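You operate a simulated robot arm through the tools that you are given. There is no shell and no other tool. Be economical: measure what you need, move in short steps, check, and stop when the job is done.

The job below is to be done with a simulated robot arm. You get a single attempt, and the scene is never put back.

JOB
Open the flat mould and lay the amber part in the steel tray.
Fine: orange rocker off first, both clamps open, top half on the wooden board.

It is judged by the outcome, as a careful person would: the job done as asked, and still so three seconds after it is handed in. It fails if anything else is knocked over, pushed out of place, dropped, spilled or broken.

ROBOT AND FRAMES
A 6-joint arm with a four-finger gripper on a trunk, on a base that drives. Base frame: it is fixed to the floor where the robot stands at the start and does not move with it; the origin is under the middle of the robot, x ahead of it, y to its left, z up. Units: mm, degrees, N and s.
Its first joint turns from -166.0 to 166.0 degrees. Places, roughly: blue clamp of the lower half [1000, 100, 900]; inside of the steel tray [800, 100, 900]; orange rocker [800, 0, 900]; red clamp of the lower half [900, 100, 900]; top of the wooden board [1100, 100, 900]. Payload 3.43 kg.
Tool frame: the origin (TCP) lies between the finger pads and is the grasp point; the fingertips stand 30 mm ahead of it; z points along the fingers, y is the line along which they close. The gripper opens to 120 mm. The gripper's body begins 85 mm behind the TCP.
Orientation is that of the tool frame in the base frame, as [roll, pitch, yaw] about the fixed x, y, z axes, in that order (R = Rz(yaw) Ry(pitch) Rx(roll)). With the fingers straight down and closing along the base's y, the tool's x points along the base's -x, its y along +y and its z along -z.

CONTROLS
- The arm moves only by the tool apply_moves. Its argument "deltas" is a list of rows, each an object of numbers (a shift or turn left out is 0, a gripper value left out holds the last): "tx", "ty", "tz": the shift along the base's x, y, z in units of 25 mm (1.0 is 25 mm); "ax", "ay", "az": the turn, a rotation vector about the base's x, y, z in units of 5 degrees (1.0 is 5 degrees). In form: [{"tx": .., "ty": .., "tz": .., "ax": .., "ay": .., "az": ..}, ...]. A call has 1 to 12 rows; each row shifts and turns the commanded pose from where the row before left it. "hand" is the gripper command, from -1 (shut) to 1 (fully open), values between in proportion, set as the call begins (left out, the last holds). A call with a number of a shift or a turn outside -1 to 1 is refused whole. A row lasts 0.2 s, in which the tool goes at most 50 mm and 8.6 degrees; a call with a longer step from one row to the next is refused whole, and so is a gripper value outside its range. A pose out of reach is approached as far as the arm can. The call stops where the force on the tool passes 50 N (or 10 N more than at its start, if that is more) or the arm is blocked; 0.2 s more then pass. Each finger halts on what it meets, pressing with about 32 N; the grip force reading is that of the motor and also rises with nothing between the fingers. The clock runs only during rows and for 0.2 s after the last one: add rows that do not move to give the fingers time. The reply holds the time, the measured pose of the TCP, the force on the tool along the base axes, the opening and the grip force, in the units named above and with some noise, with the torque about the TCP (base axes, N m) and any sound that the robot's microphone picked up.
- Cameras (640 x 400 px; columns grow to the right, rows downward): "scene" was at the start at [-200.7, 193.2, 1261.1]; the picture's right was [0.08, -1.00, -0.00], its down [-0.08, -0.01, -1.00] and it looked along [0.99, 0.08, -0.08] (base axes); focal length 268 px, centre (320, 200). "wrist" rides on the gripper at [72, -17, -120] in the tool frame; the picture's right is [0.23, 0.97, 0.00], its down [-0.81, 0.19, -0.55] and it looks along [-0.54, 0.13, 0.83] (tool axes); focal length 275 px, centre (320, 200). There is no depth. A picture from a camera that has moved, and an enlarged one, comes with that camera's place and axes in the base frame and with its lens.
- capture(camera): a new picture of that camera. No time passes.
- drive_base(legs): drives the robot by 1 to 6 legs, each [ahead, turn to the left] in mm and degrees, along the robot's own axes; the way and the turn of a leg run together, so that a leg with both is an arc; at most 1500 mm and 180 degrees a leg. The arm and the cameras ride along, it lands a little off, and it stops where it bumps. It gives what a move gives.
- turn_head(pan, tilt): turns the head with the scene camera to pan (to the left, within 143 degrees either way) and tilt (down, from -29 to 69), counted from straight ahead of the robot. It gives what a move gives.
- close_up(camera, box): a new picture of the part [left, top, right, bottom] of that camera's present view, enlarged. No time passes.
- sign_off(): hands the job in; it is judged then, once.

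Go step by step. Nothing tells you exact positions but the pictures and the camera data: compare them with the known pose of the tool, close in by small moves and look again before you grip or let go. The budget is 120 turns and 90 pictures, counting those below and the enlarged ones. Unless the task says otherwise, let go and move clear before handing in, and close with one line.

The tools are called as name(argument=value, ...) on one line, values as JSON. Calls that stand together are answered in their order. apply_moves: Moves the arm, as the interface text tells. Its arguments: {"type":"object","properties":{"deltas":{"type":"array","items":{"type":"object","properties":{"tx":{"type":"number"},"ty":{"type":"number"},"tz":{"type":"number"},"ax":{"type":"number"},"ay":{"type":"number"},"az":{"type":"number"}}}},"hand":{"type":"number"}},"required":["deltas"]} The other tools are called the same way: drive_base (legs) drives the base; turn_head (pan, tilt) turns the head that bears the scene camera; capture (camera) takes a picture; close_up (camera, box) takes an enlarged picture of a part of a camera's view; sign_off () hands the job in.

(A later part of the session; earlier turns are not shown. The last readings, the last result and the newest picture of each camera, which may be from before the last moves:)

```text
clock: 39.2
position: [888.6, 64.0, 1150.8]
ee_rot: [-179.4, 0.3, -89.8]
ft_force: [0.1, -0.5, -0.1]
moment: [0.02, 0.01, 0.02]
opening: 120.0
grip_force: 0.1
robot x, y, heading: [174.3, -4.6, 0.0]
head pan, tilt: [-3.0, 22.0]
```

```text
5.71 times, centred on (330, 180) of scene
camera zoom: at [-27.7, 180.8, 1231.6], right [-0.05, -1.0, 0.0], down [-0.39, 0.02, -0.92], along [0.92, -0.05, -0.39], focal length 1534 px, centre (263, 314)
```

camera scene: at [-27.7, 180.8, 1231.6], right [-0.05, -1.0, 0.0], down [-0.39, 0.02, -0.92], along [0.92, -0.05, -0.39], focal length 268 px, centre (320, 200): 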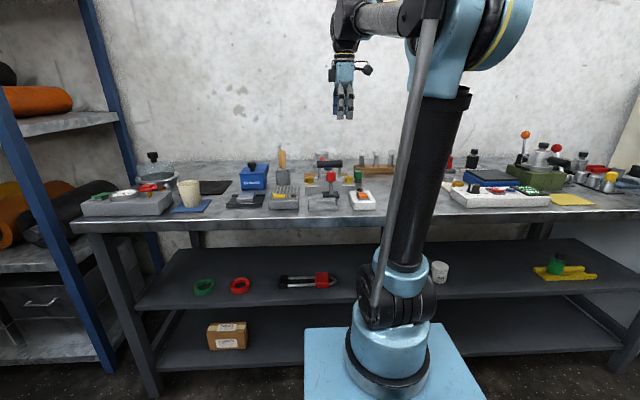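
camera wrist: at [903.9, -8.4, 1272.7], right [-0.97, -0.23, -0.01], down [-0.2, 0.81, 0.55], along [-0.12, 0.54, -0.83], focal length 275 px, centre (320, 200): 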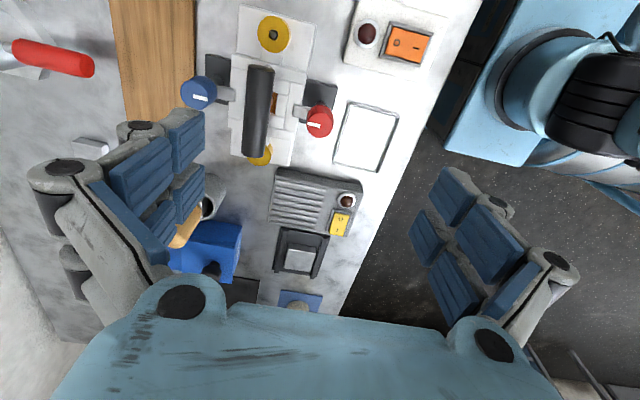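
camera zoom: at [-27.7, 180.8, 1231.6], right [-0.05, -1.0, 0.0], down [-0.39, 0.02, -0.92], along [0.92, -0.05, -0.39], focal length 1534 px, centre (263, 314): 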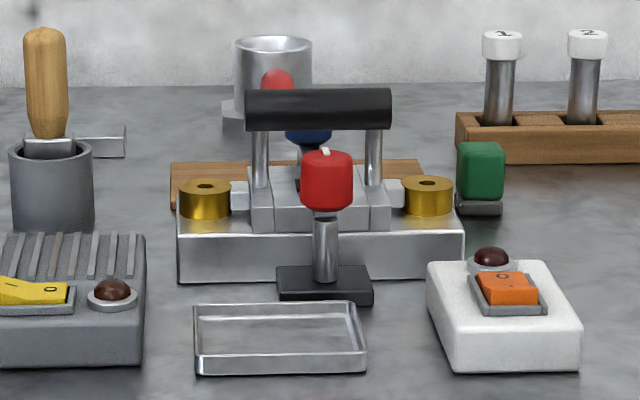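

Red knob top centre: (883, 92, 954), diameter ~33 mm; blue: (1025, 95). I'll turn the hand to 45° over the red knob with a half-open grip, staying high.

apply_moves(deltas=[{"az": -1, "ty": 0.4}, {"az": -1, "ty": 0.4}, {"az": -1, "ty": 0.36}, {"az": -1}, {"az": -1}, {"az": -1, "tx": -0.22}, {"az": -1, "tz": -0.7}, {"az": -1, "tz": -0.7}, {"az": -1, "tz": -0.7}, {"tz": -0.7}, {}], hand=0.1)

capture(camera="wrist")

close_up(camera="scene", box=[285, 105, 385, 215])

```text
clock: 41.6
position: [881.1, 93.4, 1082.3]
ee_rot: [-179.2, 0.2, -134.9]
ft_force: [0.7, 1.0, 0.0]
moment: [0.02, -0.02, -0.02]
opening: 65.9
grip_force: 0.0
robot x, y, heading: [169.0, -2.2, -0.0]
head pan, tilt: [-3.0, 22.0]
```

```text
49 pictures are left
camera wrist: at [841.5, 30.4, 1203.8], right [-0.85, 0.52, -0.01], down [0.43, 0.71, 0.55], along [0.3, 0.47, -0.83], focal length 275 px, centre (320, 200)
```

wrist: 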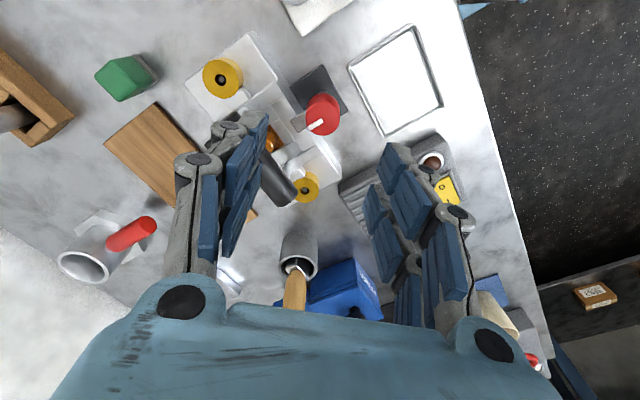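

```text
3.64 times, centred on (335, 160) of scene
camera zoom: at [-27.8, 180.8, 1231.5], right [-0.05, -1.0, 0.0], down [-0.39, 0.02, -0.92], along [0.92, -0.05, -0.39], focal length 976 px, centre (266, 346)
```

zoom: 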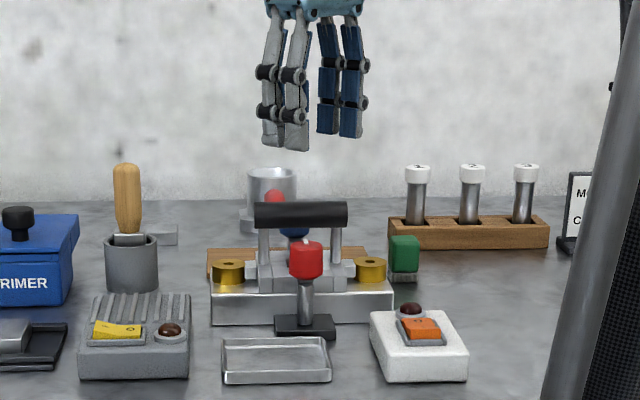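

Knob ray again gives (883, 96). Descending partway and looking.

apply_moves(deltas=[{"tz": -0.8, "tx": 0.08, "ty": 0.06, "ax": -0.15}, {"tz": -0.8}, {"tz": -0.8}, {"tz": -0.8}, {}])

close_up(camera="wrist", box=[150, 0, 450, 260])

close_up(camera="scene", box=[290, 125, 370, 205])

```text
clock: 42.9
position: [885.3, 94.2, 999.7]
ee_rot: [-178.8, -0.3, -134.9]
ft_force: [0.0, -0.5, 0.7]
moment: [0.03, 0.01, 0.03]
opening: 65.9
grip_force: 0.2
robot x, y, heading: [171.9, 1.2, 0.2]
head pan, tilt: [-3.0, 22.0]
```

```text
1.54 times, centred on (300, 130) of wrist
camera zoom: at [845.5, 34.2, 1122.3], right [-0.85, 0.52, -0.02], down [0.43, 0.72, 0.54], along [0.3, 0.46, -0.84], focal length 424 px, centre (351, 308)
```

zoom: 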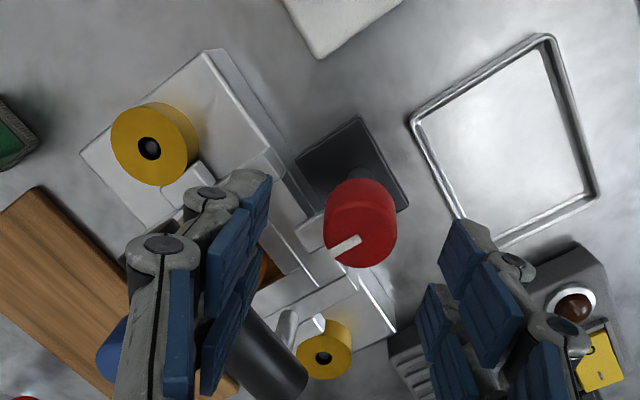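

```text
5.00 times, centred on (330, 165) of scene
camera zoom: at [-27.8, 180.8, 1231.5], right [-0.05, -1.0, 0.0], down [-0.39, 0.02, -0.92], along [0.92, -0.05, -0.39], focal length 1342 px, centre (270, 375)
```

zoom: 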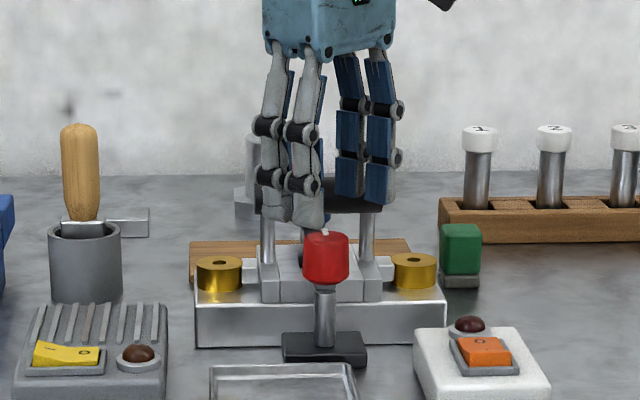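

Alignment looks good; the handle bar (x 942–968, z 949–976) is close on the far side, so I narrow the opening to ~48 mm and descend around the knob.

apply_moves(deltas=[{"ax": 0.24, "tx": -0.06}, {}, {"tz": -0.4}, {"tz": -0.4}, {"tz": -0.4}, {"tz": -0.3}, {}], hand=-0.2)

close_up(camera="wrist", box=[150, 0, 450, 260])

close_up(camera="scene", box=[300, 135, 370, 205])

```text
clock: 44.5
position: [882.8, 92.8, 962.8]
ee_rot: [-179.7, 0.6, -134.9]
ft_force: [0.4, 0.4, -0.4]
moment: [0.01, 0.0, -0.03]
opening: 47.9
grip_force: 0.0
robot x, y, heading: [170.6, -6.1, 0.0]
head pan, tilt: [-3.0, 22.0]
```

```text
1.54 times, centred on (300, 130) of wrist
camera zoom: at [843.9, 30.5, 1083.8], right [-0.85, 0.52, -0.01], down [0.43, 0.71, 0.56], along [0.3, 0.47, -0.83], focal length 424 px, centre (351, 308)
```

zoom: 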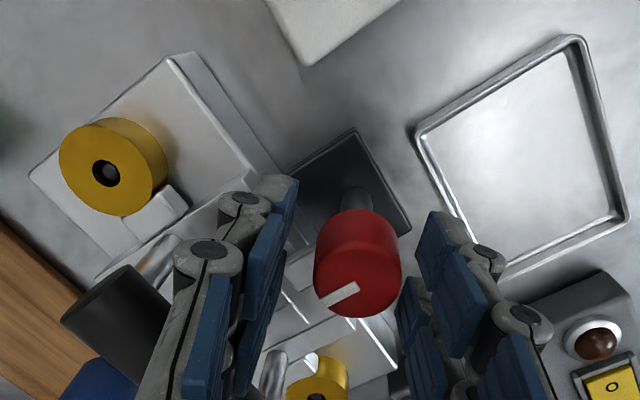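

```text
5.71 times, centred on (335, 170) of scene
camera zoom: at [-27.8, 180.8, 1231.5], right [-0.05, -1.0, 0.0], down [-0.39, 0.02, -0.92], along [0.92, -0.05, -0.39], focal length 1534 px, centre (234, 371)
```

zoom: 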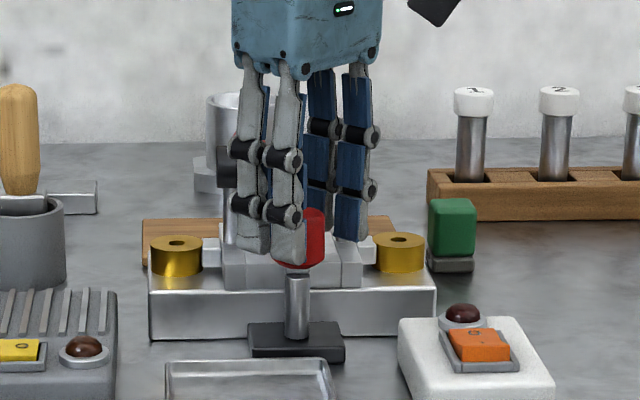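

Knob is between the fingers, ~4 mm off along the closing line; correcting and closing on it.

apply_moves(deltas=[{"tx": -0.12, "ty": 0.08}, {}])

apply_moves(deltas=[{}, {}, {}], hand=-1)

```text
clock: 45.0
position: [881.0, 95.8, 963.4]
ee_rot: [-179.8, 0.6, -134.9]
ft_force: [-0.1, -0.3, -0.8]
moment: [0.0, -0.02, 0.01]
opening: 48.1
grip_force: 0.0
robot x, y, heading: [173.7, -4.2, 0.2]
head pan, tilt: [-3.0, 22.0]
```

```text
clock: 45.9
position: [881.2, 94.8, 964.1]
ee_rot: [-179.6, 0.6, -134.8]
ft_force: [12.5, -9.5, 6.9]
moment: [-0.44, -0.47, -0.04]
opening: 32.4
grip_force: 45.0
robot x, y, heading: [175.1, -1.3, 0.2]
head pan, tilt: [-3.0, 22.0]
```

Gripped at 32 mm with a small sideways load; easing that and turning clockwise a little to feel the torque.

apply_moves(deltas=[{"tx": 0.06, "ty": -0.05}, {}, {"az": -0.6}, {"az": -0.6}, {"az": -0.6}, {"az": -0.6}])

close_up(camera="wrist", box=[150, 0, 450, 260])

```text
clock: 47.2
position: [881.8, 96.1, 963.6]
ee_rot: [-179.7, 0.7, -146.9]
ft_force: [-9.1, 22.8, -12.2]
moment: [0.87, 0.29, 0.26]
opening: 31.6
grip_force: 44.9
robot x, y, heading: [171.4, -2.1, -0.0]
head pan, tilt: [-3.0, 22.0]
```

```text
1.54 times, centred on (300, 130) of wrist
camera zoom: at [830.0, 42.7, 1084.6], right [-0.72, 0.69, -0.01], down [0.57, 0.6, 0.56], along [0.39, 0.4, -0.83], focal length 424 px, centre (351, 308)
```

zoom: 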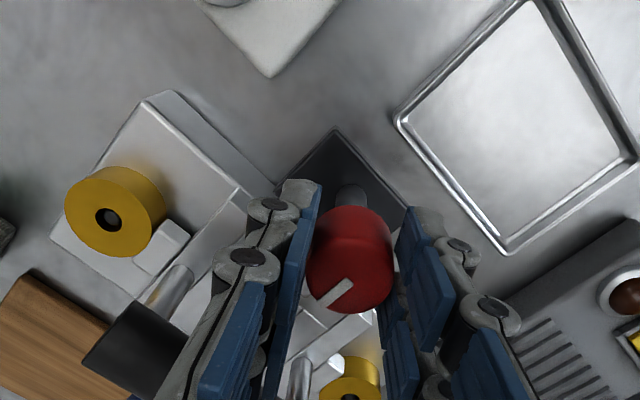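

The mark did not follow (knob stayed put), so clockwise is against a stop or slipping. I'll try counter-clockwise.

apply_moves(deltas=[{"az": 0.6, "ty": -0.06}, {"az": 0.6}, {"az": 0.6}, {"az": 0.6}, {"az": 0.6}, {"az": 0.6}, {"az": 0.6}, {"az": 0.6}])

close_up(camera="wrist", box=[150, 0, 450, 260])

```text
clock: 48.0
position: [874.9, 90.6, 971.9]
ee_rot: [-178.9, 1.3, -140.2]
ft_force: [61.6, -40.7, -4.5]
moment: [-1.06, -1.36, -0.14]
opening: 33.2
grip_force: 45.5
robot x, y, heading: [171.8, -0.3, 0.4]
head pan, tilt: [-3.0, 22.0]
stopped in row 3: the force on the tool passed its limit at 51 N (the readings are from after the stop); the commanded pose is now the measured one
```

```text
1.54 times, centred on (300, 130) of wrist
camera zoom: at [827.1, 31.8, 1092.5], right [-0.8, 0.6, -0.02], down [0.48, 0.67, 0.57], along [0.36, 0.44, -0.82], focal length 424 px, centre (351, 308)
```

zoom: 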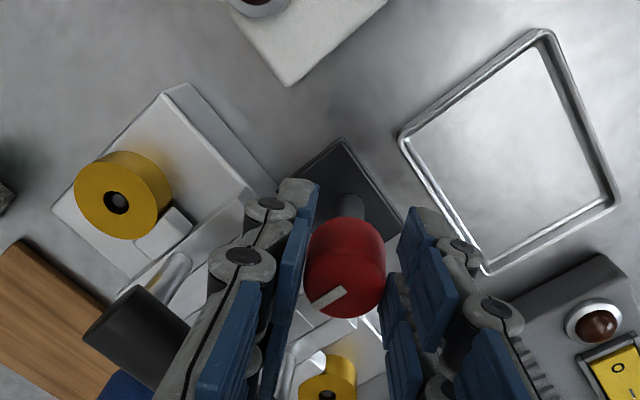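

Side force built up; releasing to relax before thinking again.

apply_moves(deltas=[{}, {}, {}], hand=-0.2)

close_up(camera="wrist", box=[220, 100, 420, 250])

close_up(camera="scene", box=[305, 150, 355, 205])

```text
clock: 48.8
position: [869.5, 94.7, 972.0]
ee_rot: [-179.4, 1.1, -140.1]
ft_force: [0.4, 0.1, -0.4]
moment: [0.01, -0.01, -0.05]
opening: 48.2
grip_force: 0.0
robot x, y, heading: [169.1, -5.6, -0.1]
head pan, tilt: [-3.0, 22.0]
```

```text
2.67 times, centred on (320, 175) of wrist
camera zoom: at [823.1, 35.0, 1092.4], right [-0.8, 0.6, -0.02], down [0.48, 0.67, 0.57], along [0.35, 0.45, -0.82], focal length 734 px, centre (320, 267)
```

zoom: 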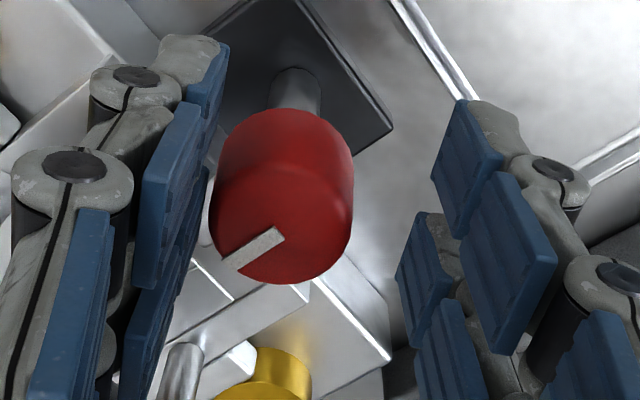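

```text
7.27 times, centred on (330, 178) of scene
camera zoom: at [-27.8, 180.7, 1231.5], right [-0.05, -1.0, 0.0], down [-0.39, 0.02, -0.92], along [0.92, -0.05, -0.39], focal length 1952 px, centre (247, 364)
```

zoom: 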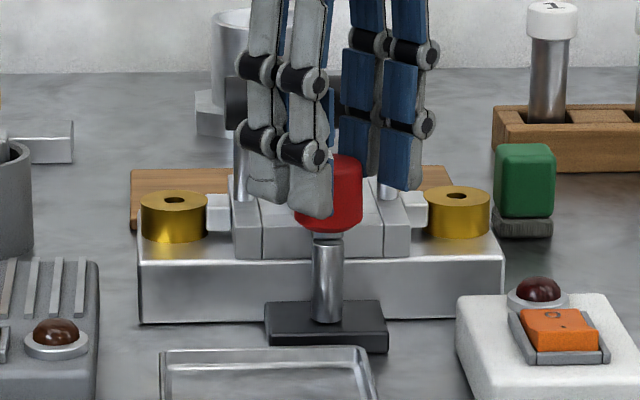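

The knob is really centred at about (884, 98) and has not turned; my grip was ~4 mm off-axis. Recentring and gripping again.

apply_moves(deltas=[{"tx": 0.3, "ty": 0.06}, {"tx": 0.28, "ty": 0.06, "ay": 0.1}, {}])

apply_moves(deltas=[{"tz": -0.2}, {"tz": -0.22}, {}])

apply_moves(deltas=[{}, {}, {}], hand=-1)

```text
clock: 49.5
position: [884.1, 96.8, 973.4]
ee_rot: [-179.6, 0.8, -140.0]
ft_force: [0.5, -0.6, -0.3]
moment: [0.0, -0.02, -0.03]
opening: 48.1
grip_force: 0.0
robot x, y, heading: [170.8, -2.7, 0.1]
head pan, tilt: [-3.0, 22.0]
```

```text
clock: 50.4
position: [883.6, 96.9, 962.7]
ee_rot: [-179.6, 0.8, -140.0]
ft_force: [0.8, 0.1, 1.1]
moment: [-0.05, -0.02, 0.01]
opening: 47.8
grip_force: 0.1
robot x, y, heading: [173.9, -1.4, 0.3]
head pan, tilt: [-3.0, 22.0]
```

```text
clock: 51.1
position: [883.9, 95.6, 963.6]
ee_rot: [-179.4, 0.9, -139.9]
ft_force: [-9.8, 6.8, 0.2]
moment: [0.22, 0.49, -0.06]
opening: 31.4
grip_force: 45.3
robot x, y, heading: [169.0, -4.4, 0.3]
head pan, tilt: [-3.0, 22.0]
```

Small side load; easing 1 mm and turning counter-clockwise gently.

apply_moves(deltas=[{"tx": -0.04, "ty": 0.03}, {"az": 0.5}, {"az": 0.5}, {"az": 0.5}, {"az": 0.5}])

apply_moves(deltas=[{"az": 0.5}, {"az": 0.5}, {"az": 0.5}, {"az": 0.5}])

close_up(camera="wrist", box=[220, 100, 420, 250])

```text
clock: 52.4
position: [883.2, 96.0, 962.0]
ee_rot: [-179.5, 0.9, -130.0]
ft_force: [-0.6, -29.5, 31.1]
moment: [-0.99, 0.04, -0.03]
opening: 31.7
grip_force: 44.9
robot x, y, heading: [172.6, 0.2, 0.1]
head pan, tilt: [-3.0, 22.0]
```

```text
clock: 53.4
position: [883.5, 97.3, 960.7]
ee_rot: [-179.6, 0.9, -120.0]
ft_force: [0.7, -37.8, 30.9]
moment: [-1.28, 0.02, -0.02]
opening: 31.4
grip_force: 44.4
robot x, y, heading: [173.9, -1.1, 0.2]
head pan, tilt: [-3.0, 22.0]
```

```text
2.67 times, centred on (320, 175) of wrist
camera zoom: at [860.1, 25.4, 1082.2], right [-0.96, 0.29, -0.01], down [0.23, 0.79, 0.56], along [0.17, 0.54, -0.83], focal length 734 px, centre (320, 267)
```

zoom: 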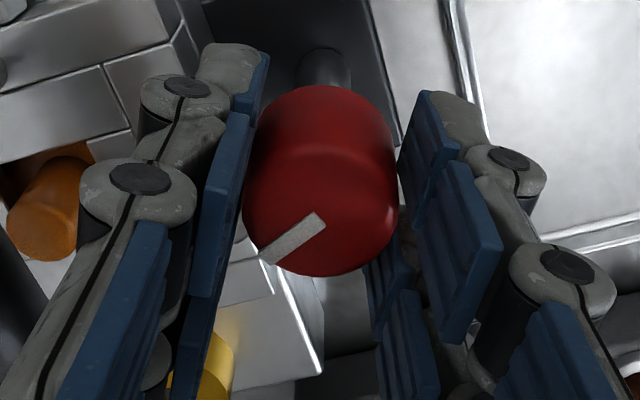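

The mark has followed: the knob turned ~22° counter-clockwise. There is an upward/sideways load near the fingertips, so I raise slightly and check.

apply_moves(deltas=[{"tz": 0.12}, {"tz": 0.08}, {}])

close_up(camera="scene", box=[300, 145, 360, 205])

```text
clock: 54.1
position: [884.0, 97.6, 966.6]
ee_rot: [-179.7, 0.8, -120.0]
ft_force: [-8.3, -28.1, -33.4]
moment: [-0.6, 0.22, 0.01]
opening: 31.8
grip_force: 45.3
robot x, y, heading: [172.4, -4.2, 0.1]
head pan, tilt: [-3.0, 22.0]
```

```text
6.67 times, centred on (330, 175) of scene
camera zoom: at [-27.0, 180.0, 1231.8], right [-0.05, -1.0, 0.0], down [-0.39, 0.02, -0.92], along [0.92, -0.05, -0.39], focal length 1789 px, centre (253, 367)
```

zoom: 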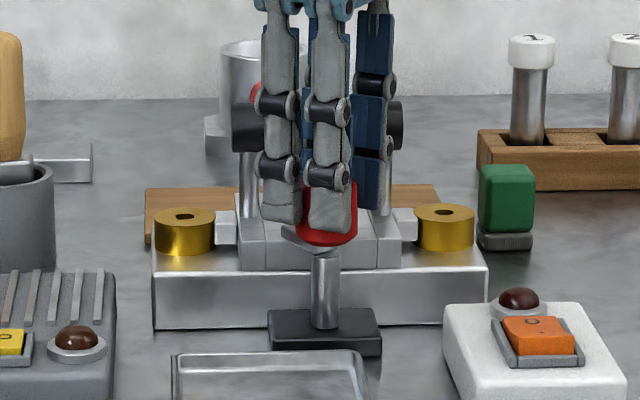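

The jaw is swinging away. Relaxing the loads and continuing counter-clockwise.

apply_moves(deltas=[{"tz": -0.1, "ty": -0.08, "tx": -0.02}, {"az": 0.6}, {"az": 0.6}, {"az": 0.6}, {"az": 0.6}, {"az": 0.6}])

apply_moves(deltas=[{"az": 0.6}, {"az": 0.6}, {"az": 0.6}, {"az": 0.6}, {"az": 0.6}])

```text
clock: 55.5
position: [883.2, 95.9, 964.3]
ee_rot: [-179.7, 0.9, -104.9]
ft_force: [3.8, 1.6, 29.9]
moment: [0.16, -0.12, -0.01]
opening: 31.3
grip_force: 45.3
robot x, y, heading: [173.0, -3.4, 0.1]
head pan, tilt: [-3.0, 22.0]
```

```text
clock: 56.8
position: [884.4, 96.1, 963.7]
ee_rot: [-179.7, 0.9, -89.9]
ft_force: [-12.6, 1.5, 11.4]
moment: [0.46, 0.33, -0.02]
opening: 31.1
grip_force: 44.9
robot x, y, heading: [171.5, -5.6, 0.3]
head pan, tilt: [-3.0, 22.0]
```

Forces are low now. Turning on another 35°.

apply_moves(deltas=[{"az": 0.6, "tx": -0.03}, {"az": 0.6}, {"az": 0.6}, {"az": 0.6}, {"az": 0.6}, {"az": 0.6}])

apply_moves(deltas=[{"az": 0.6}, {"az": 0.6}, {"az": 0.6}, {"az": 0.6}, {"az": 0.6}])

close_up(camera="wrist", box=[170, 30, 470, 250])

close_up(camera="scene", box=[300, 145, 360, 205])

```text
clock: 58.1
position: [882.6, 96.3, 963.9]
ee_rot: [-179.5, 0.9, -71.9]
ft_force: [6.6, 2.8, 16.3]
moment: [0.42, -0.2, -0.03]
opening: 31.3
grip_force: 44.6
robot x, y, heading: [171.7, -2.7, -0.0]
head pan, tilt: [-3.0, 22.0]
```

```text
clock: 59.4
position: [882.3, 95.1, 964.5]
ee_rot: [-179.7, 0.9, -57.0]
ft_force: [13.1, -2.3, 20.2]
moment: [-0.05, -0.47, -0.51]
opening: 31.2
grip_force: 45.2
robot x, y, heading: [174.4, -2.1, 0.4]
head pan, tilt: [-3.0, 22.0]
```

```text
1.82 times, centred on (320, 140) of wrist
camera zoom: at [936.1, 43.3, 1084.7], right [-0.69, -0.72, -0.01], down [-0.6, 0.57, 0.56], along [-0.4, 0.4, -0.83], focal length 500 px, centre (320, 309)
```

zoom: 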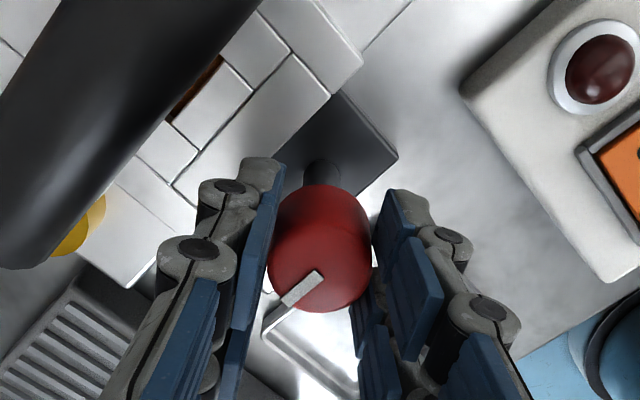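

```text
6.67 times, centred on (330, 175) of scene
camera zoom: at [-27.9, 180.6, 1231.5], right [-0.05, -1.0, 0.0], down [-0.39, 0.02, -0.92], along [0.92, -0.05, -0.39], focal length 1789 px, centre (253, 367)
```

zoom: 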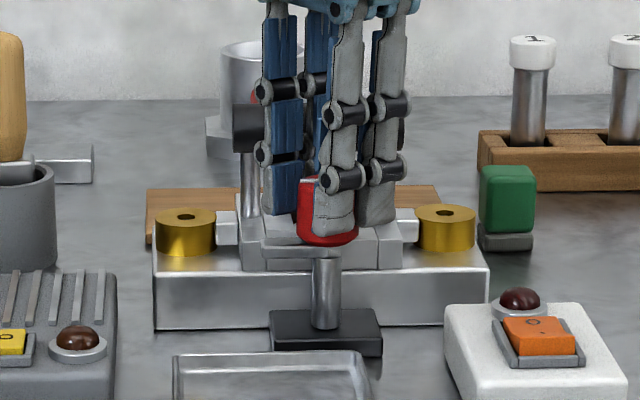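

The jaw now points along +y, clear of the mould, and the torque rose at the end stop: red clamp open. Releasing and rising.

apply_moves(deltas=[{}, {}, {"tz": 0.6}, {"tz": 1}, {"tz": 1}, {"tz": 1}, {"tz": 1}, {}], hand=-0.2)

capture(camera="wrist")

close_up(camera="scene", box=[300, 145, 360, 205])

```text
clock: 61.1
position: [881.7, 94.5, 1078.2]
ee_rot: [-179.6, 1.0, -57.0]
ft_force: [0.2, 0.3, -0.2]
moment: [-0.02, 0.02, -0.02]
opening: 48.0
grip_force: 0.1
robot x, y, heading: [168.8, -4.4, 0.2]
head pan, tilt: [-3.0, 22.0]
```

```text
35 pictures are left
camera wrist: at [934.7, 42.2, 1199.2], right [-0.69, -0.72, -0.01], down [-0.6, 0.57, 0.56], along [-0.4, 0.4, -0.83], focal length 275 px, centre (320, 200)
```

wrist: 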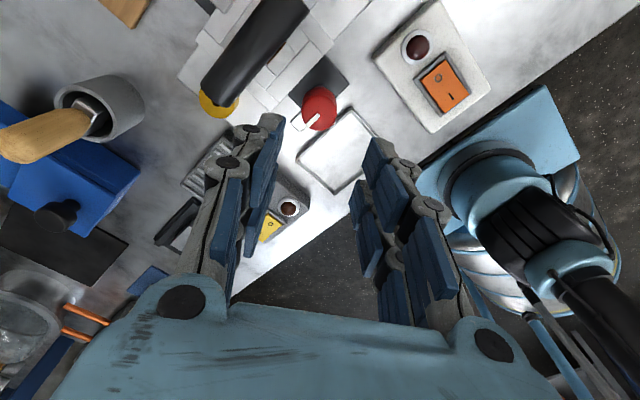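

```text
6.67 times, centred on (330, 175) of scene
camera zoom: at [-27.8, 180.7, 1231.5], right [-0.05, -1.0, 0.0], down [-0.39, 0.02, -0.92], along [0.92, -0.05, -0.39], focal length 1789 px, centre (253, 367)
```

zoom: 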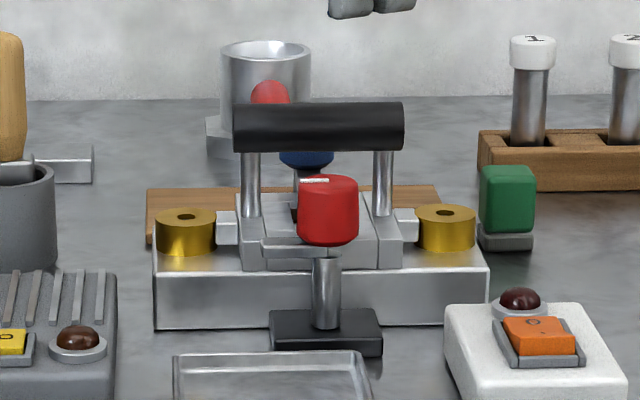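

Red clamp is open. Now to the blue knob at about (1025, 97), turning the hand back to −135° on the way, staying high.

apply_moves(deltas=[{"az": -1, "tx": 0.48}, {"az": -1, "tx": 0.48}, {"az": -1, "tx": 0.48}, {"az": -1, "tx": 0.48}, {"az": -1, "tx": 0.48}, {"az": -1, "tx": 0.48}, {"az": -1, "tx": 0.48}, {"az": -1, "tx": 0.48}, {"az": -1, "tx": 0.48}, {"az": -1, "tx": 0.48}, {"az": -1, "tx": 0.48}, {"az": -1, "tx": 0.44}])

apply_moves(deltas=[{"az": -1, "ty": 0.1}, {"az": -1}, {"az": -1}, {"az": -0.6}, {"tz": -0.6}, {"tz": -0.6}, {}])

close_up(camera="wrist", box=[170, 30, 470, 250])

```text
clock: 63.8
position: [1026.2, 95.3, 1080.8]
ee_rot: [-179.5, 0.9, -117.1]
ft_force: [-1.0, 0.0, -0.7]
moment: [0.01, -0.01, 0.02]
opening: 47.9
grip_force: 0.1
robot x, y, heading: [174.4, 0.6, 0.1]
head pan, tilt: [-3.0, 22.0]
```

```text
clock: 65.3
position: [1026.0, 97.5, 1047.8]
ee_rot: [-179.6, 1.0, -135.1]
ft_force: [0.1, -0.5, 0.8]
moment: [0.01, 0.01, 0.03]
opening: 48.0
grip_force: 0.1
robot x, y, heading: [172.5, -2.1, 0.1]
head pan, tilt: [-3.0, 22.0]
```

```text
1.82 times, centred on (320, 140) of wrist
camera zoom: at [985.7, 34.9, 1169.4], right [-0.85, 0.53, -0.01], down [0.43, 0.71, 0.56], along [0.3, 0.48, -0.83], focal length 500 px, centre (320, 309)
```

zoom: 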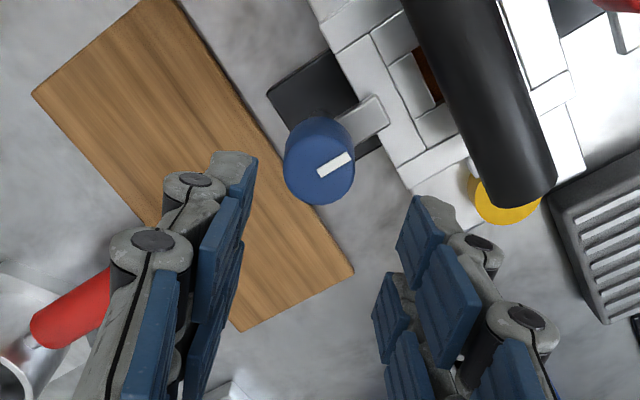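

Blue knob centre computes to (1025.6, 97.4), right below the tool. Descending and gripping.

apply_moves(deltas=[{"tz": -0.8}, {"tz": -0.8}, {"tz": -0.8}, {"tz": -0.6}, {"tz": -0.36}, {}])

close_up(camera="wrist", box=[170, 30, 470, 250])

```text
clock: 66.8
position: [1025.6, 98.5, 965.0]
ee_rot: [-179.7, 0.9, -135.1]
ft_force: [0.5, -0.4, 0.1]
moment: [-0.03, -0.04, -0.01]
opening: 48.0
grip_force: 0.1
robot x, y, heading: [175.7, -5.0, 0.1]
head pan, tilt: [-3.0, 22.0]
```

```text
1.82 times, centred on (320, 140) of wrist
camera zoom: at [985.8, 35.2, 1086.0], right [-0.85, 0.53, -0.01], down [0.43, 0.71, 0.56], along [0.3, 0.48, -0.83], focal length 500 px, centre (320, 309)
```

zoom: 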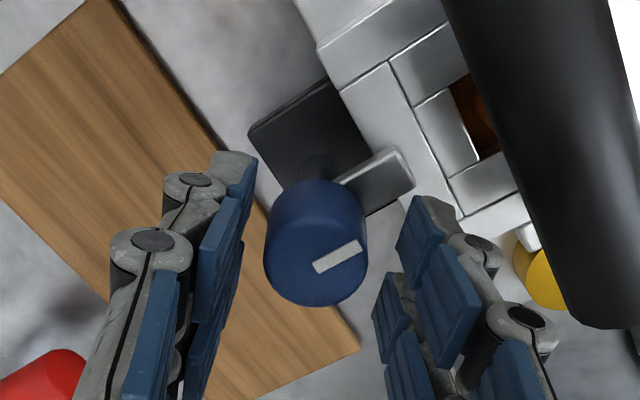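

Centred. Gripping and trying counter-clockwise.

apply_moves(deltas=[{}, {}, {}], hand=-1)

apply_moves(deltas=[{"az": 0.5}, {"az": 0.5}, {"az": 0.5}])

```text
clock: 67.5
position: [1029.0, 97.0, 965.5]
ee_rot: [-179.6, 0.8, -135.0]
ft_force: [19.4, -14.8, 8.1]
moment: [-0.75, -0.66, 0.07]
opening: 32.3
grip_force: 44.9
robot x, y, heading: [168.4, -4.2, 0.2]
head pan, tilt: [-3.0, 22.0]
```

```text
clock: 68.4
position: [1024.2, 96.6, 972.9]
ee_rot: [-178.5, 1.6, -128.1]
ft_force: [110.3, -11.0, -35.6]
moment: [-0.05, -1.89, 0.52]
opening: 34.1
grip_force: 45.4
robot x, y, heading: [173.0, -1.8, -0.0]
head pan, tilt: [-3.0, 22.0]
stopped in row 3: the force on the tool passed its limit at 52 N (the readings are from after the stop); the commanded pose is now the measured one
```

Side load rose again since I had not relaxed the grip offset first. Releasing, recentring with the sensed offset.

apply_moves(deltas=[{}, {}], hand=-0.2)

close_up(camera="wrist", box=[170, 30, 470, 250])

```text
clock: 69.0
position: [1013.6, 97.2, 975.2]
ee_rot: [-179.0, 1.2, -128.1]
ft_force: [6.5, -7.8, 1.8]
moment: [-0.22, -0.24, -0.19]
opening: 53.7
grip_force: 4.7
robot x, y, heading: [176.3, -4.8, -0.1]
head pan, tilt: [-3.0, 22.0]
```

```text
1.82 times, centred on (320, 140) of wrist
camera zoom: at [979.4, 29.4, 1095.6], right [-0.91, 0.42, -0.02], down [0.33, 0.75, 0.57], along [0.25, 0.51, -0.82], focal length 500 px, centre (320, 309)
```

zoom: 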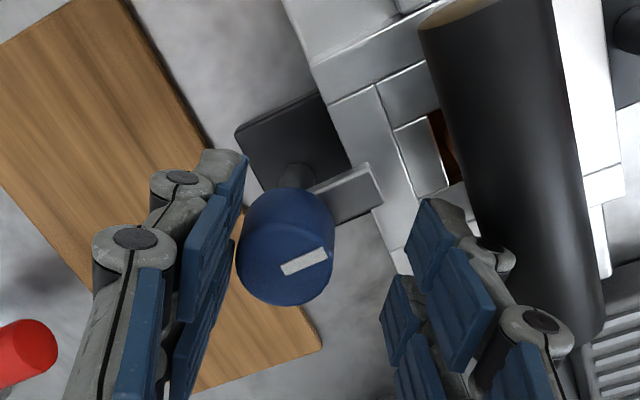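

Residual contact; moving +x to recentre at about (1028, 97), gripping again and relaxing.

apply_moves(deltas=[{"tx": 0.3}, {"tx": 0.27, "ay": 0.1, "ax": -0.1}, {"tz": -0.2}, {"tz": -0.24}, {}])

apply_moves(deltas=[{}, {}, {}], hand=-1)

```text
clock: 70.2
position: [1028.0, 96.6, 965.1]
ee_rot: [-179.1, 0.7, -128.0]
ft_force: [0.4, 0.0, 0.7]
moment: [-0.04, 0.0, 0.01]
opening: 48.0
grip_force: 0.0
robot x, y, heading: [173.8, -3.8, -0.1]
head pan, tilt: [-3.0, 22.0]
```

```text
clock: 71.0
position: [1027.4, 97.4, 963.6]
ee_rot: [-179.0, 0.7, -128.0]
ft_force: [-20.2, 6.8, -9.3]
moment: [0.38, 0.75, 0.0]
opening: 32.0
grip_force: 44.3
robot x, y, heading: [174.3, -3.6, 0.4]
head pan, tilt: [-3.0, 22.0]
```

apply_moves(deltas=[{"tx": -0.06, "ty": 0.03, "tz": -0.03}, {}])

apply_moves(deltas=[{"az": -0.5}, {"az": -0.5}])

```text
clock: 71.6
position: [1027.8, 98.4, 963.7]
ee_rot: [-178.9, 0.6, -128.1]
ft_force: [-2.0, -1.4, 20.5]
moment: [-0.38, 0.58, 0.24]
opening: 32.2
grip_force: 45.3
robot x, y, heading: [173.7, -4.2, 0.1]
head pan, tilt: [-3.0, 22.0]
```

```text
clock: 72.2
position: [1026.9, 97.2, 964.1]
ee_rot: [-179.0, 0.6, -133.0]
ft_force: [2.6, -8.2, 12.7]
moment: [-0.31, -0.04, 0.83]
opening: 32.3
grip_force: 45.1
robot x, y, heading: [174.6, -0.7, 0.2]
head pan, tilt: [-3.0, 22.0]
```

Clockwise is resisted (torque 0.83). Going counter-clockwise instead.

apply_moves(deltas=[{"az": 0.5}, {"az": 0.5}, {"az": 0.5}])

apply_moves(deltas=[{"az": 0.5}, {"az": 0.5}])

```text
clock: 73.0
position: [1026.7, 96.0, 963.7]
ee_rot: [-179.0, 0.7, -125.6]
ft_force: [6.2, -21.3, 16.6]
moment: [-0.41, -0.06, -0.07]
opening: 32.5
grip_force: 45.3
robot x, y, heading: [173.7, -6.8, 0.1]
head pan, tilt: [-3.0, 22.0]
```

```text
clock: 73.6
position: [1027.0, 96.7, 963.9]
ee_rot: [-179.1, 0.7, -120.6]
ft_force: [7.6, -19.4, 14.9]
moment: [-1.1, 0.07, -0.01]
opening: 32.1
grip_force: 45.4
robot x, y, heading: [172.0, -4.9, 0.5]
head pan, tilt: [-3.0, 22.0]
```

Counter-clockwise turns freely. Easing the side load and continuing.

apply_moves(deltas=[{"ty": -0.05, "tx": 0.02}, {"az": 0.6}, {"az": 0.6}, {"az": 0.6}, {"az": 0.6}])

apply_moves(deltas=[{"az": 0.6}, {"az": 0.6}, {"az": 0.6}, {"az": 0.6}])

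close_up(camera="wrist", box=[170, 30, 470, 250])

```text
clock: 74.8
position: [1026.0, 96.9, 964.4]
ee_rot: [-179.0, 0.6, -108.5]
ft_force: [-14.8, -3.6, -5.8]
moment: [0.59, 0.43, 0.0]
opening: 32.1
grip_force: 44.6
robot x, y, heading: [173.0, -2.2, 0.2]
head pan, tilt: [-3.0, 22.0]
```

```text
clock: 75.8
position: [1026.7, 96.1, 965.3]
ee_rot: [-179.1, 0.6, -96.5]
ft_force: [-37.5, -2.8, -27.5]
moment: [-0.13, 0.88, 0.02]
opening: 31.9
grip_force: 44.7
robot x, y, heading: [167.9, -0.7, 0.3]
head pan, tilt: [-3.0, 22.0]
```

```text
1.82 times, centred on (320, 140) of wrist
camera zoom: at [1033.1, 22.7, 1084.7], right [-0.99, -0.12, -0.02], down [-0.11, 0.82, 0.56], along [-0.05, 0.56, -0.83], focal length 500 px, centre (320, 309)
```

zoom: 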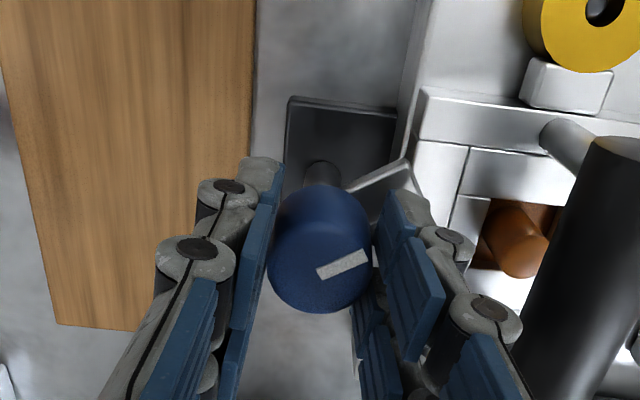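

Turning properly (~30° so far). Relaxing the load and continuing.

apply_moves(deltas=[{"tx": -0.1, "tz": -0.06}, {"az": 0.6}, {"az": 0.6}, {"az": 0.6}, {"az": 0.6}])

apply_moves(deltas=[{"az": 0.6}, {"az": 0.6}, {"az": 0.6}, {"az": 0.6}])

```text
clock: 77.0
position: [1025.9, 96.8, 963.2]
ee_rot: [-178.9, 0.6, -84.5]
ft_force: [14.5, -11.7, 30.2]
moment: [-0.44, -0.26, 0.03]
opening: 31.7
grip_force: 45.2
robot x, y, heading: [172.1, -1.6, 0.1]
head pan, tilt: [-3.0, 22.0]
```

```text
clock: 78.1
position: [1022.6, 96.5, 971.2]
ee_rot: [-177.8, 0.4, -72.5]
ft_force: [92.8, 14.8, -23.6]
moment: [-0.66, -1.65, 0.18]
opening: 38.7
grip_force: 45.3
robot x, y, heading: [169.8, -2.3, 0.0]
head pan, tilt: [-3.0, 22.0]
stopped in row 4: the force on the tool passed its limit at 51 N (the readings are from after the stop); the commanded pose is now the measured one
```

Stopped on side load again; releasing and recentring.

apply_moves(deltas=[{}, {}], hand=-0.2)

close_up(camera="wrist", box=[170, 30, 470, 250])

```text
clock: 78.7
position: [1012.7, 95.9, 973.5]
ee_rot: [-178.2, 0.4, -72.5]
ft_force: [14.4, 6.4, 6.1]
moment: [0.17, -0.37, 0.09]
opening: 56.1
grip_force: 7.2
robot x, y, heading: [172.9, 1.0, 0.0]
head pan, tilt: [-3.0, 22.0]
```

```text
1.82 times, centred on (320, 140) of wrist
camera zoom: at [1048.0, 31.9, 1094.2], right [-0.86, -0.51, -0.03], down [-0.44, 0.71, 0.55], along [-0.26, 0.49, -0.83], focal length 500 px, centre (320, 309)
```

zoom: 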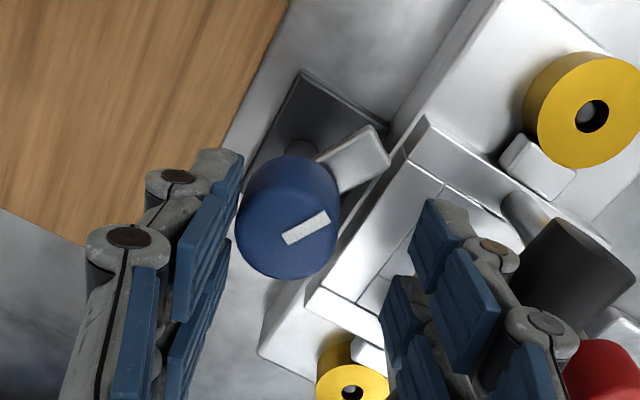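

About 62° done, knob at (1026.5, 98). Recentring for the last 30°.

apply_moves(deltas=[{"tx": 0.3, "ty": 0.03}, {"tx": 0.26, "ty": 0.03, "ax": -0.15, "ay": -0.15}, {"tz": -0.2}, {"tz": -0.2}, {}])

apply_moves(deltas=[{}, {}, {}], hand=-1)

```text
clock: 79.9
position: [1029.0, 97.9, 962.2]
ee_rot: [-177.7, -0.5, -72.6]
ft_force: [0.0, -0.2, -0.4]
moment: [-0.01, -0.01, -0.02]
opening: 48.0
grip_force: 0.0
robot x, y, heading: [172.7, -4.0, 0.2]
head pan, tilt: [-3.0, 22.0]
```

```text
clock: 80.6
position: [1023.2, 97.7, 969.4]
ee_rot: [-176.9, -1.0, -72.6]
ft_force: [94.6, 12.3, -24.0]
moment: [-0.39, -1.34, 0.24]
opening: 35.5
grip_force: 45.2
robot x, y, heading: [175.8, -3.8, 0.2]
head pan, tilt: [-3.0, 22.0]
stopped in row 3: the force on the tool passed its limit at 53 N (the readings are from after the stop); the commanded pose is now the measured one
```

Overshot with a slight tilt; releasing, straightening and redoing it.

apply_moves(deltas=[{}, {}], hand=-0.1)

apply_moves(deltas=[{"tx": 0.3}, {"ay": 0.55}, {}])

close_up(camera="wrist", box=[170, 30, 470, 250])

```text
clock: 81.2
position: [1014.4, 96.8, 971.4]
ee_rot: [-177.4, -0.8, -72.6]
ft_force: [3.2, 1.3, 1.3]
moment: [0.04, 0.0, 0.02]
opening: 55.0
grip_force: 1.4
robot x, y, heading: [177.7, -2.6, 0.2]
head pan, tilt: [-3.0, 22.0]
```

```text
clock: 82.0
position: [1023.1, 96.4, 971.1]
ee_rot: [179.9, 0.0, -72.6]
ft_force: [-0.3, 0.6, -0.2]
moment: [-0.01, 0.02, 0.01]
opening: 54.2
grip_force: 0.0
robot x, y, heading: [172.5, -1.7, 0.3]
head pan, tilt: [-3.0, 22.0]
```

```text
1.82 times, centred on (320, 140) of wrist
camera zoom: at [1059.7, 34.2, 1093.6], right [-0.86, -0.51, 0.0], down [-0.43, 0.72, 0.55], along [-0.28, 0.48, -0.83], focal length 500 px, centre (320, 309)
```

zoom: 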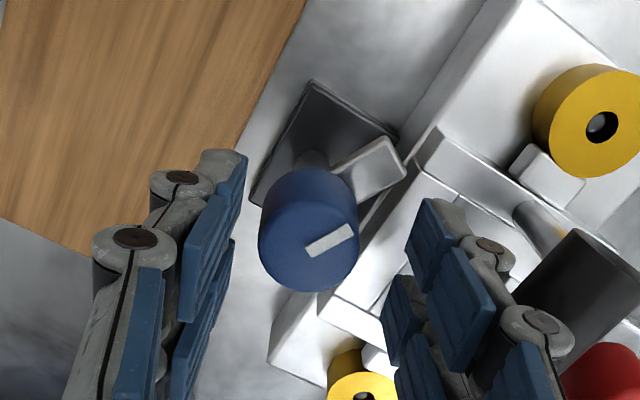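

Straight now; knob centre (1027, 97.7). Small shift, lower, then grip.

apply_moves(deltas=[{"tx": 0.13, "ty": 0.04}, {"tz": -0.28}, {}], hand=-0.2)

apply_moves(deltas=[{}, {}], hand=-1)

```text
clock: 82.8
position: [1026.7, 99.0, 965.8]
ee_rot: [-179.9, 0.0, -72.6]
ft_force: [-0.1, -0.2, 0.5]
moment: [-0.02, -0.01, 0.01]
opening: 48.0
grip_force: 0.0
robot x, y, heading: [172.8, -4.8, 0.1]
head pan, tilt: [-3.0, 22.0]
```

```text
clock: 83.4
position: [1026.3, 99.7, 966.4]
ee_rot: [180.0, 0.0, -72.6]
ft_force: [3.3, 1.2, 3.7]
moment: [0.06, -0.12, 0.02]
opening: 32.3
grip_force: 45.1
robot x, y, heading: [169.6, -0.5, 0.1]
head pan, tilt: [-3.0, 22.0]
```

Gripped with almost no side load. Turning the rest in small portions.

apply_moves(deltas=[{"az": 0.5}, {"az": 0.5}, {"az": 0.5}, {"az": 0.5}])

apply_moves(deltas=[{"az": 0.5}, {"az": 0.5}, {"az": 0.5}])

```text
clock: 84.4
position: [1025.5, 99.4, 966.1]
ee_rot: [-179.9, 0.0, -62.5]
ft_force: [1.6, 8.6, 16.3]
moment: [-0.4, -0.26, 0.0]
opening: 32.5
grip_force: 44.6
robot x, y, heading: [173.5, 0.6, 0.4]
head pan, tilt: [-3.0, 22.0]
```

```text
clock: 85.2
position: [1025.5, 98.7, 965.4]
ee_rot: [-179.9, 0.1, -55.0]
ft_force: [7.8, 18.1, 15.6]
moment: [0.77, -0.13, 0.07]
opening: 32.5
grip_force: 45.2
robot x, y, heading: [173.9, -0.8, 0.1]
head pan, tilt: [-3.0, 22.0]
```

apply_moves(deltas=[{"az": 0.5, "ty": 0.05, "tx": 0.02}, {"az": 0.5}])

apply_moves(deltas=[{"az": 0.5}, {"az": 0.5}])

close_up(camera="wrist", box=[170, 30, 470, 250])

```text
clock: 85.8
position: [1025.2, 98.6, 966.3]
ee_rot: [179.9, 0.0, -50.2]
ft_force: [-11.6, -0.7, -1.1]
moment: [-0.26, 0.1, -0.01]
opening: 32.2
grip_force: 44.8
robot x, y, heading: [172.8, -2.1, 0.3]
head pan, tilt: [-3.0, 22.0]
```

```text
clock: 86.4
position: [1024.6, 98.7, 966.4]
ee_rot: [180.0, 0.0, -45.1]
ft_force: [-25.2, -10.5, -9.9]
moment: [-1.06, -0.01, -0.09]
opening: 32.7
grip_force: 45.0
robot x, y, heading: [172.1, -6.0, 0.0]
head pan, tilt: [-3.0, 22.0]
```

```text
1.82 times, centred on (320, 140) of wrist
camera zoom: at [1087.2, 60.2, 1087.0], right [-0.53, -0.85, 0.0], down [-0.71, 0.44, 0.55], along [-0.47, 0.29, -0.83], focal length 500 px, centre (320, 309)
```

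zoom: 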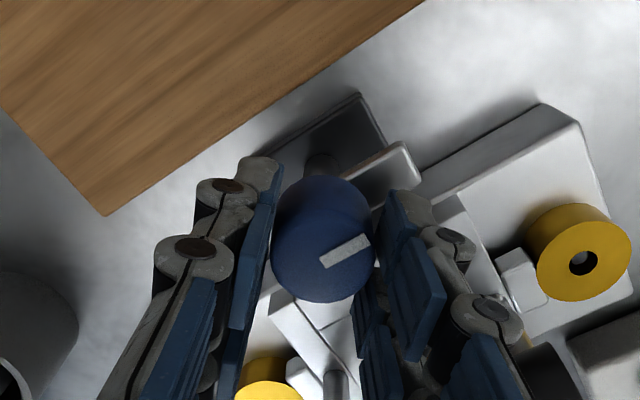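

About 82–88° turned. A few degrees more with the load eased, then release.

apply_moves(deltas=[{"az": 0.4, "tx": -0.07, "ty": -0.03}, {"az": 0.4}, {"az": 0.4}])

apply_moves(deltas=[{}, {}, {"tz": 0.6}, {"tz": 1}, {"tz": 1}, {"tz": 1}, {"tz": 1}, {}], hand=-0.2)

capture(camera="wrist")

```text
clock: 87.2
position: [1024.9, 98.6, 965.5]
ee_rot: [-180.0, 0.1, -39.1]
ft_force: [-3.1, -4.9, 16.2]
moment: [0.01, 0.11, -0.64]
opening: 32.7
grip_force: 45.4
robot x, y, heading: [171.3, -2.7, -0.2]
head pan, tilt: [-3.0, 22.0]
```

```text
clock: 89.0
position: [1025.9, 98.1, 1079.9]
ee_rot: [179.9, 0.1, -39.1]
ft_force: [0.9, 0.5, 0.5]
moment: [0.0, -0.01, -0.03]
opening: 48.2
grip_force: 0.1
robot x, y, heading: [170.5, -3.0, 0.2]
head pan, tilt: [-3.0, 22.0]
```

```text
26 pictures are left
camera wrist: at [1092.0, 66.7, 1200.4], right [-0.43, -0.9, 0.0], down [-0.75, 0.36, 0.55], along [-0.5, 0.24, -0.83], focal length 275 px, centre (320, 200)
```

wrist: 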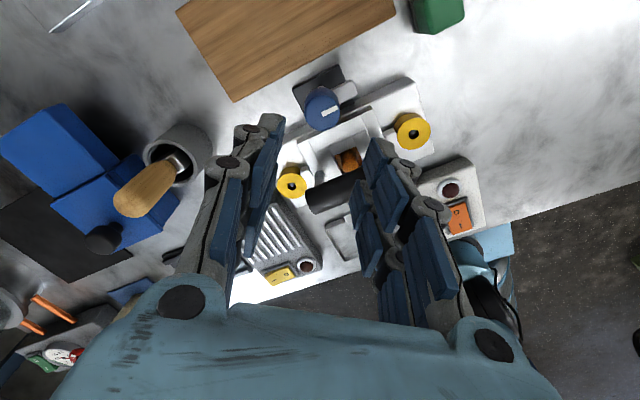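

Both clamps are open (end-stop torque felt). Next: grip the black handle bar, centre about (955, 97, 962), closing along x.

apply_moves(deltas=[{"az": -1, "tx": -0.5}, {"az": -1, "tx": -0.5}, {"az": -1, "tx": -0.5}, {"az": -1, "tx": -0.5}, {"az": -1, "tx": -0.5}, {"az": -1, "tx": -0.35}, {"az": -1}, {"az": -1}, {"az": -1}, {"az": -1}, {"az": -0.18, "tz": -0.6}, {"tz": -0.6}])

apply_moves(deltas=[{}])

capture(camera="wrist")

close_up(camera="scene", box=[290, 125, 370, 205])

```text
clock: 91.6
position: [953.4, 97.8, 1050.1]
ee_rot: [179.9, 0.0, -90.0]
ft_force: [0.0, -0.7, -0.5]
moment: [0.0, 0.02, 0.0]
opening: 48.2
grip_force: 0.0
robot x, y, heading: [171.6, -3.4, 0.1]
head pan, tilt: [-3.0, 22.0]
```

```text
clock: 92.0
position: [953.6, 98.3, 1050.0]
ee_rot: [-180.0, -0.1, -90.0]
ft_force: [-0.9, 0.9, -0.4]
moment: [0.01, 0.02, 0.01]
opening: 48.1
grip_force: 0.1
robot x, y, heading: [171.1, -0.2, 0.1]
head pan, tilt: [-3.0, 22.0]
```

```text
25 pictures are left
camera wrist: at [970.4, 26.5, 1171.1], right [-0.97, -0.23, 0.0], down [-0.19, 0.81, 0.55], along [-0.13, 0.54, -0.83], focal length 275 px, centre (320, 200)
```

wrist: 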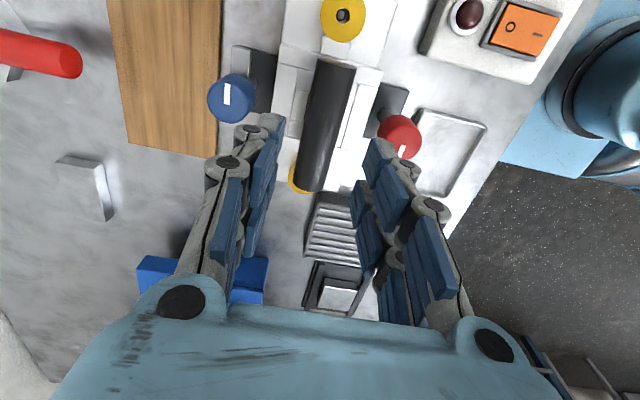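

```text
5.00 times, centred on (330, 165) of scene
camera zoom: at [-27.7, 180.8, 1231.5], right [-0.05, -1.0, 0.0], down [-0.39, 0.02, -0.92], along [0.92, -0.05, -0.39], focal length 1342 px, centre (270, 375)
```

zoom: 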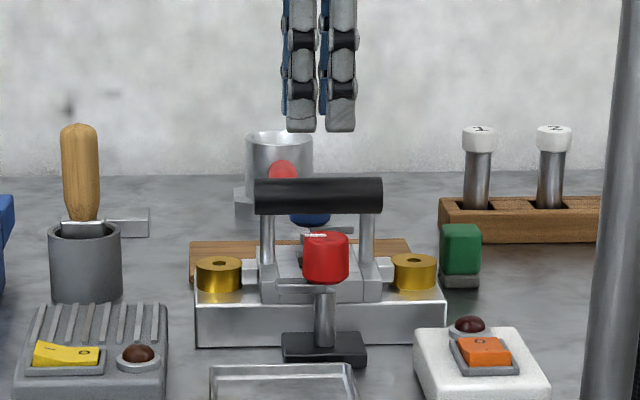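

Bar centre ≈ (952.5, 97); fingers are centred on it. Descending with care between the knobs.

apply_moves(deltas=[{"tz": -0.8}, {"tz": -0.8}, {"tz": -0.7}, {"tz": -0.7}, {"tz": -0.5}, {}])

close_up(camera="wrist", box=[150, 20, 470, 260])

```text
clock: 93.4
position: [953.3, 97.5, 962.6]
ee_rot: [-179.9, -0.1, -90.0]
ft_force: [0.1, -0.4, -0.6]
moment: [-0.01, 0.0, 0.0]
opening: 47.8
grip_force: 0.1
robot x, y, heading: [172.9, -2.5, -0.0]
head pan, tilt: [-3.0, 22.0]
```

```text
1.67 times, centred on (310, 140) of wrist
camera zoom: at [969.3, 26.0, 1084.9], right [-0.97, -0.23, 0.0], down [-0.19, 0.81, 0.55], along [-0.13, 0.54, -0.83], focal length 459 px, centre (337, 300)
```

zoom: 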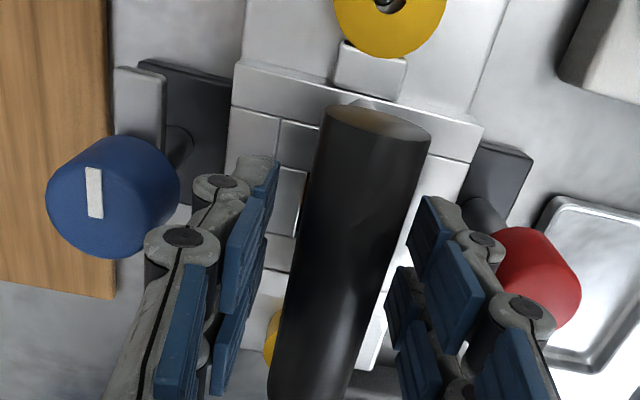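

Centred. Closing on the bar.

apply_moves(deltas=[{}, {}, {}], hand=-1)

```text
clock: 94.2
position: [953.8, 97.2, 963.2]
ee_rot: [-179.9, -0.1, -90.0]
ft_force: [11.0, 1.1, 3.7]
moment: [0.0, 0.04, 0.1]
opening: 25.6
grip_force: 32.7
robot x, y, heading: [173.1, -0.6, 0.2]
head pan, tilt: [-3.0, 22.0]
```

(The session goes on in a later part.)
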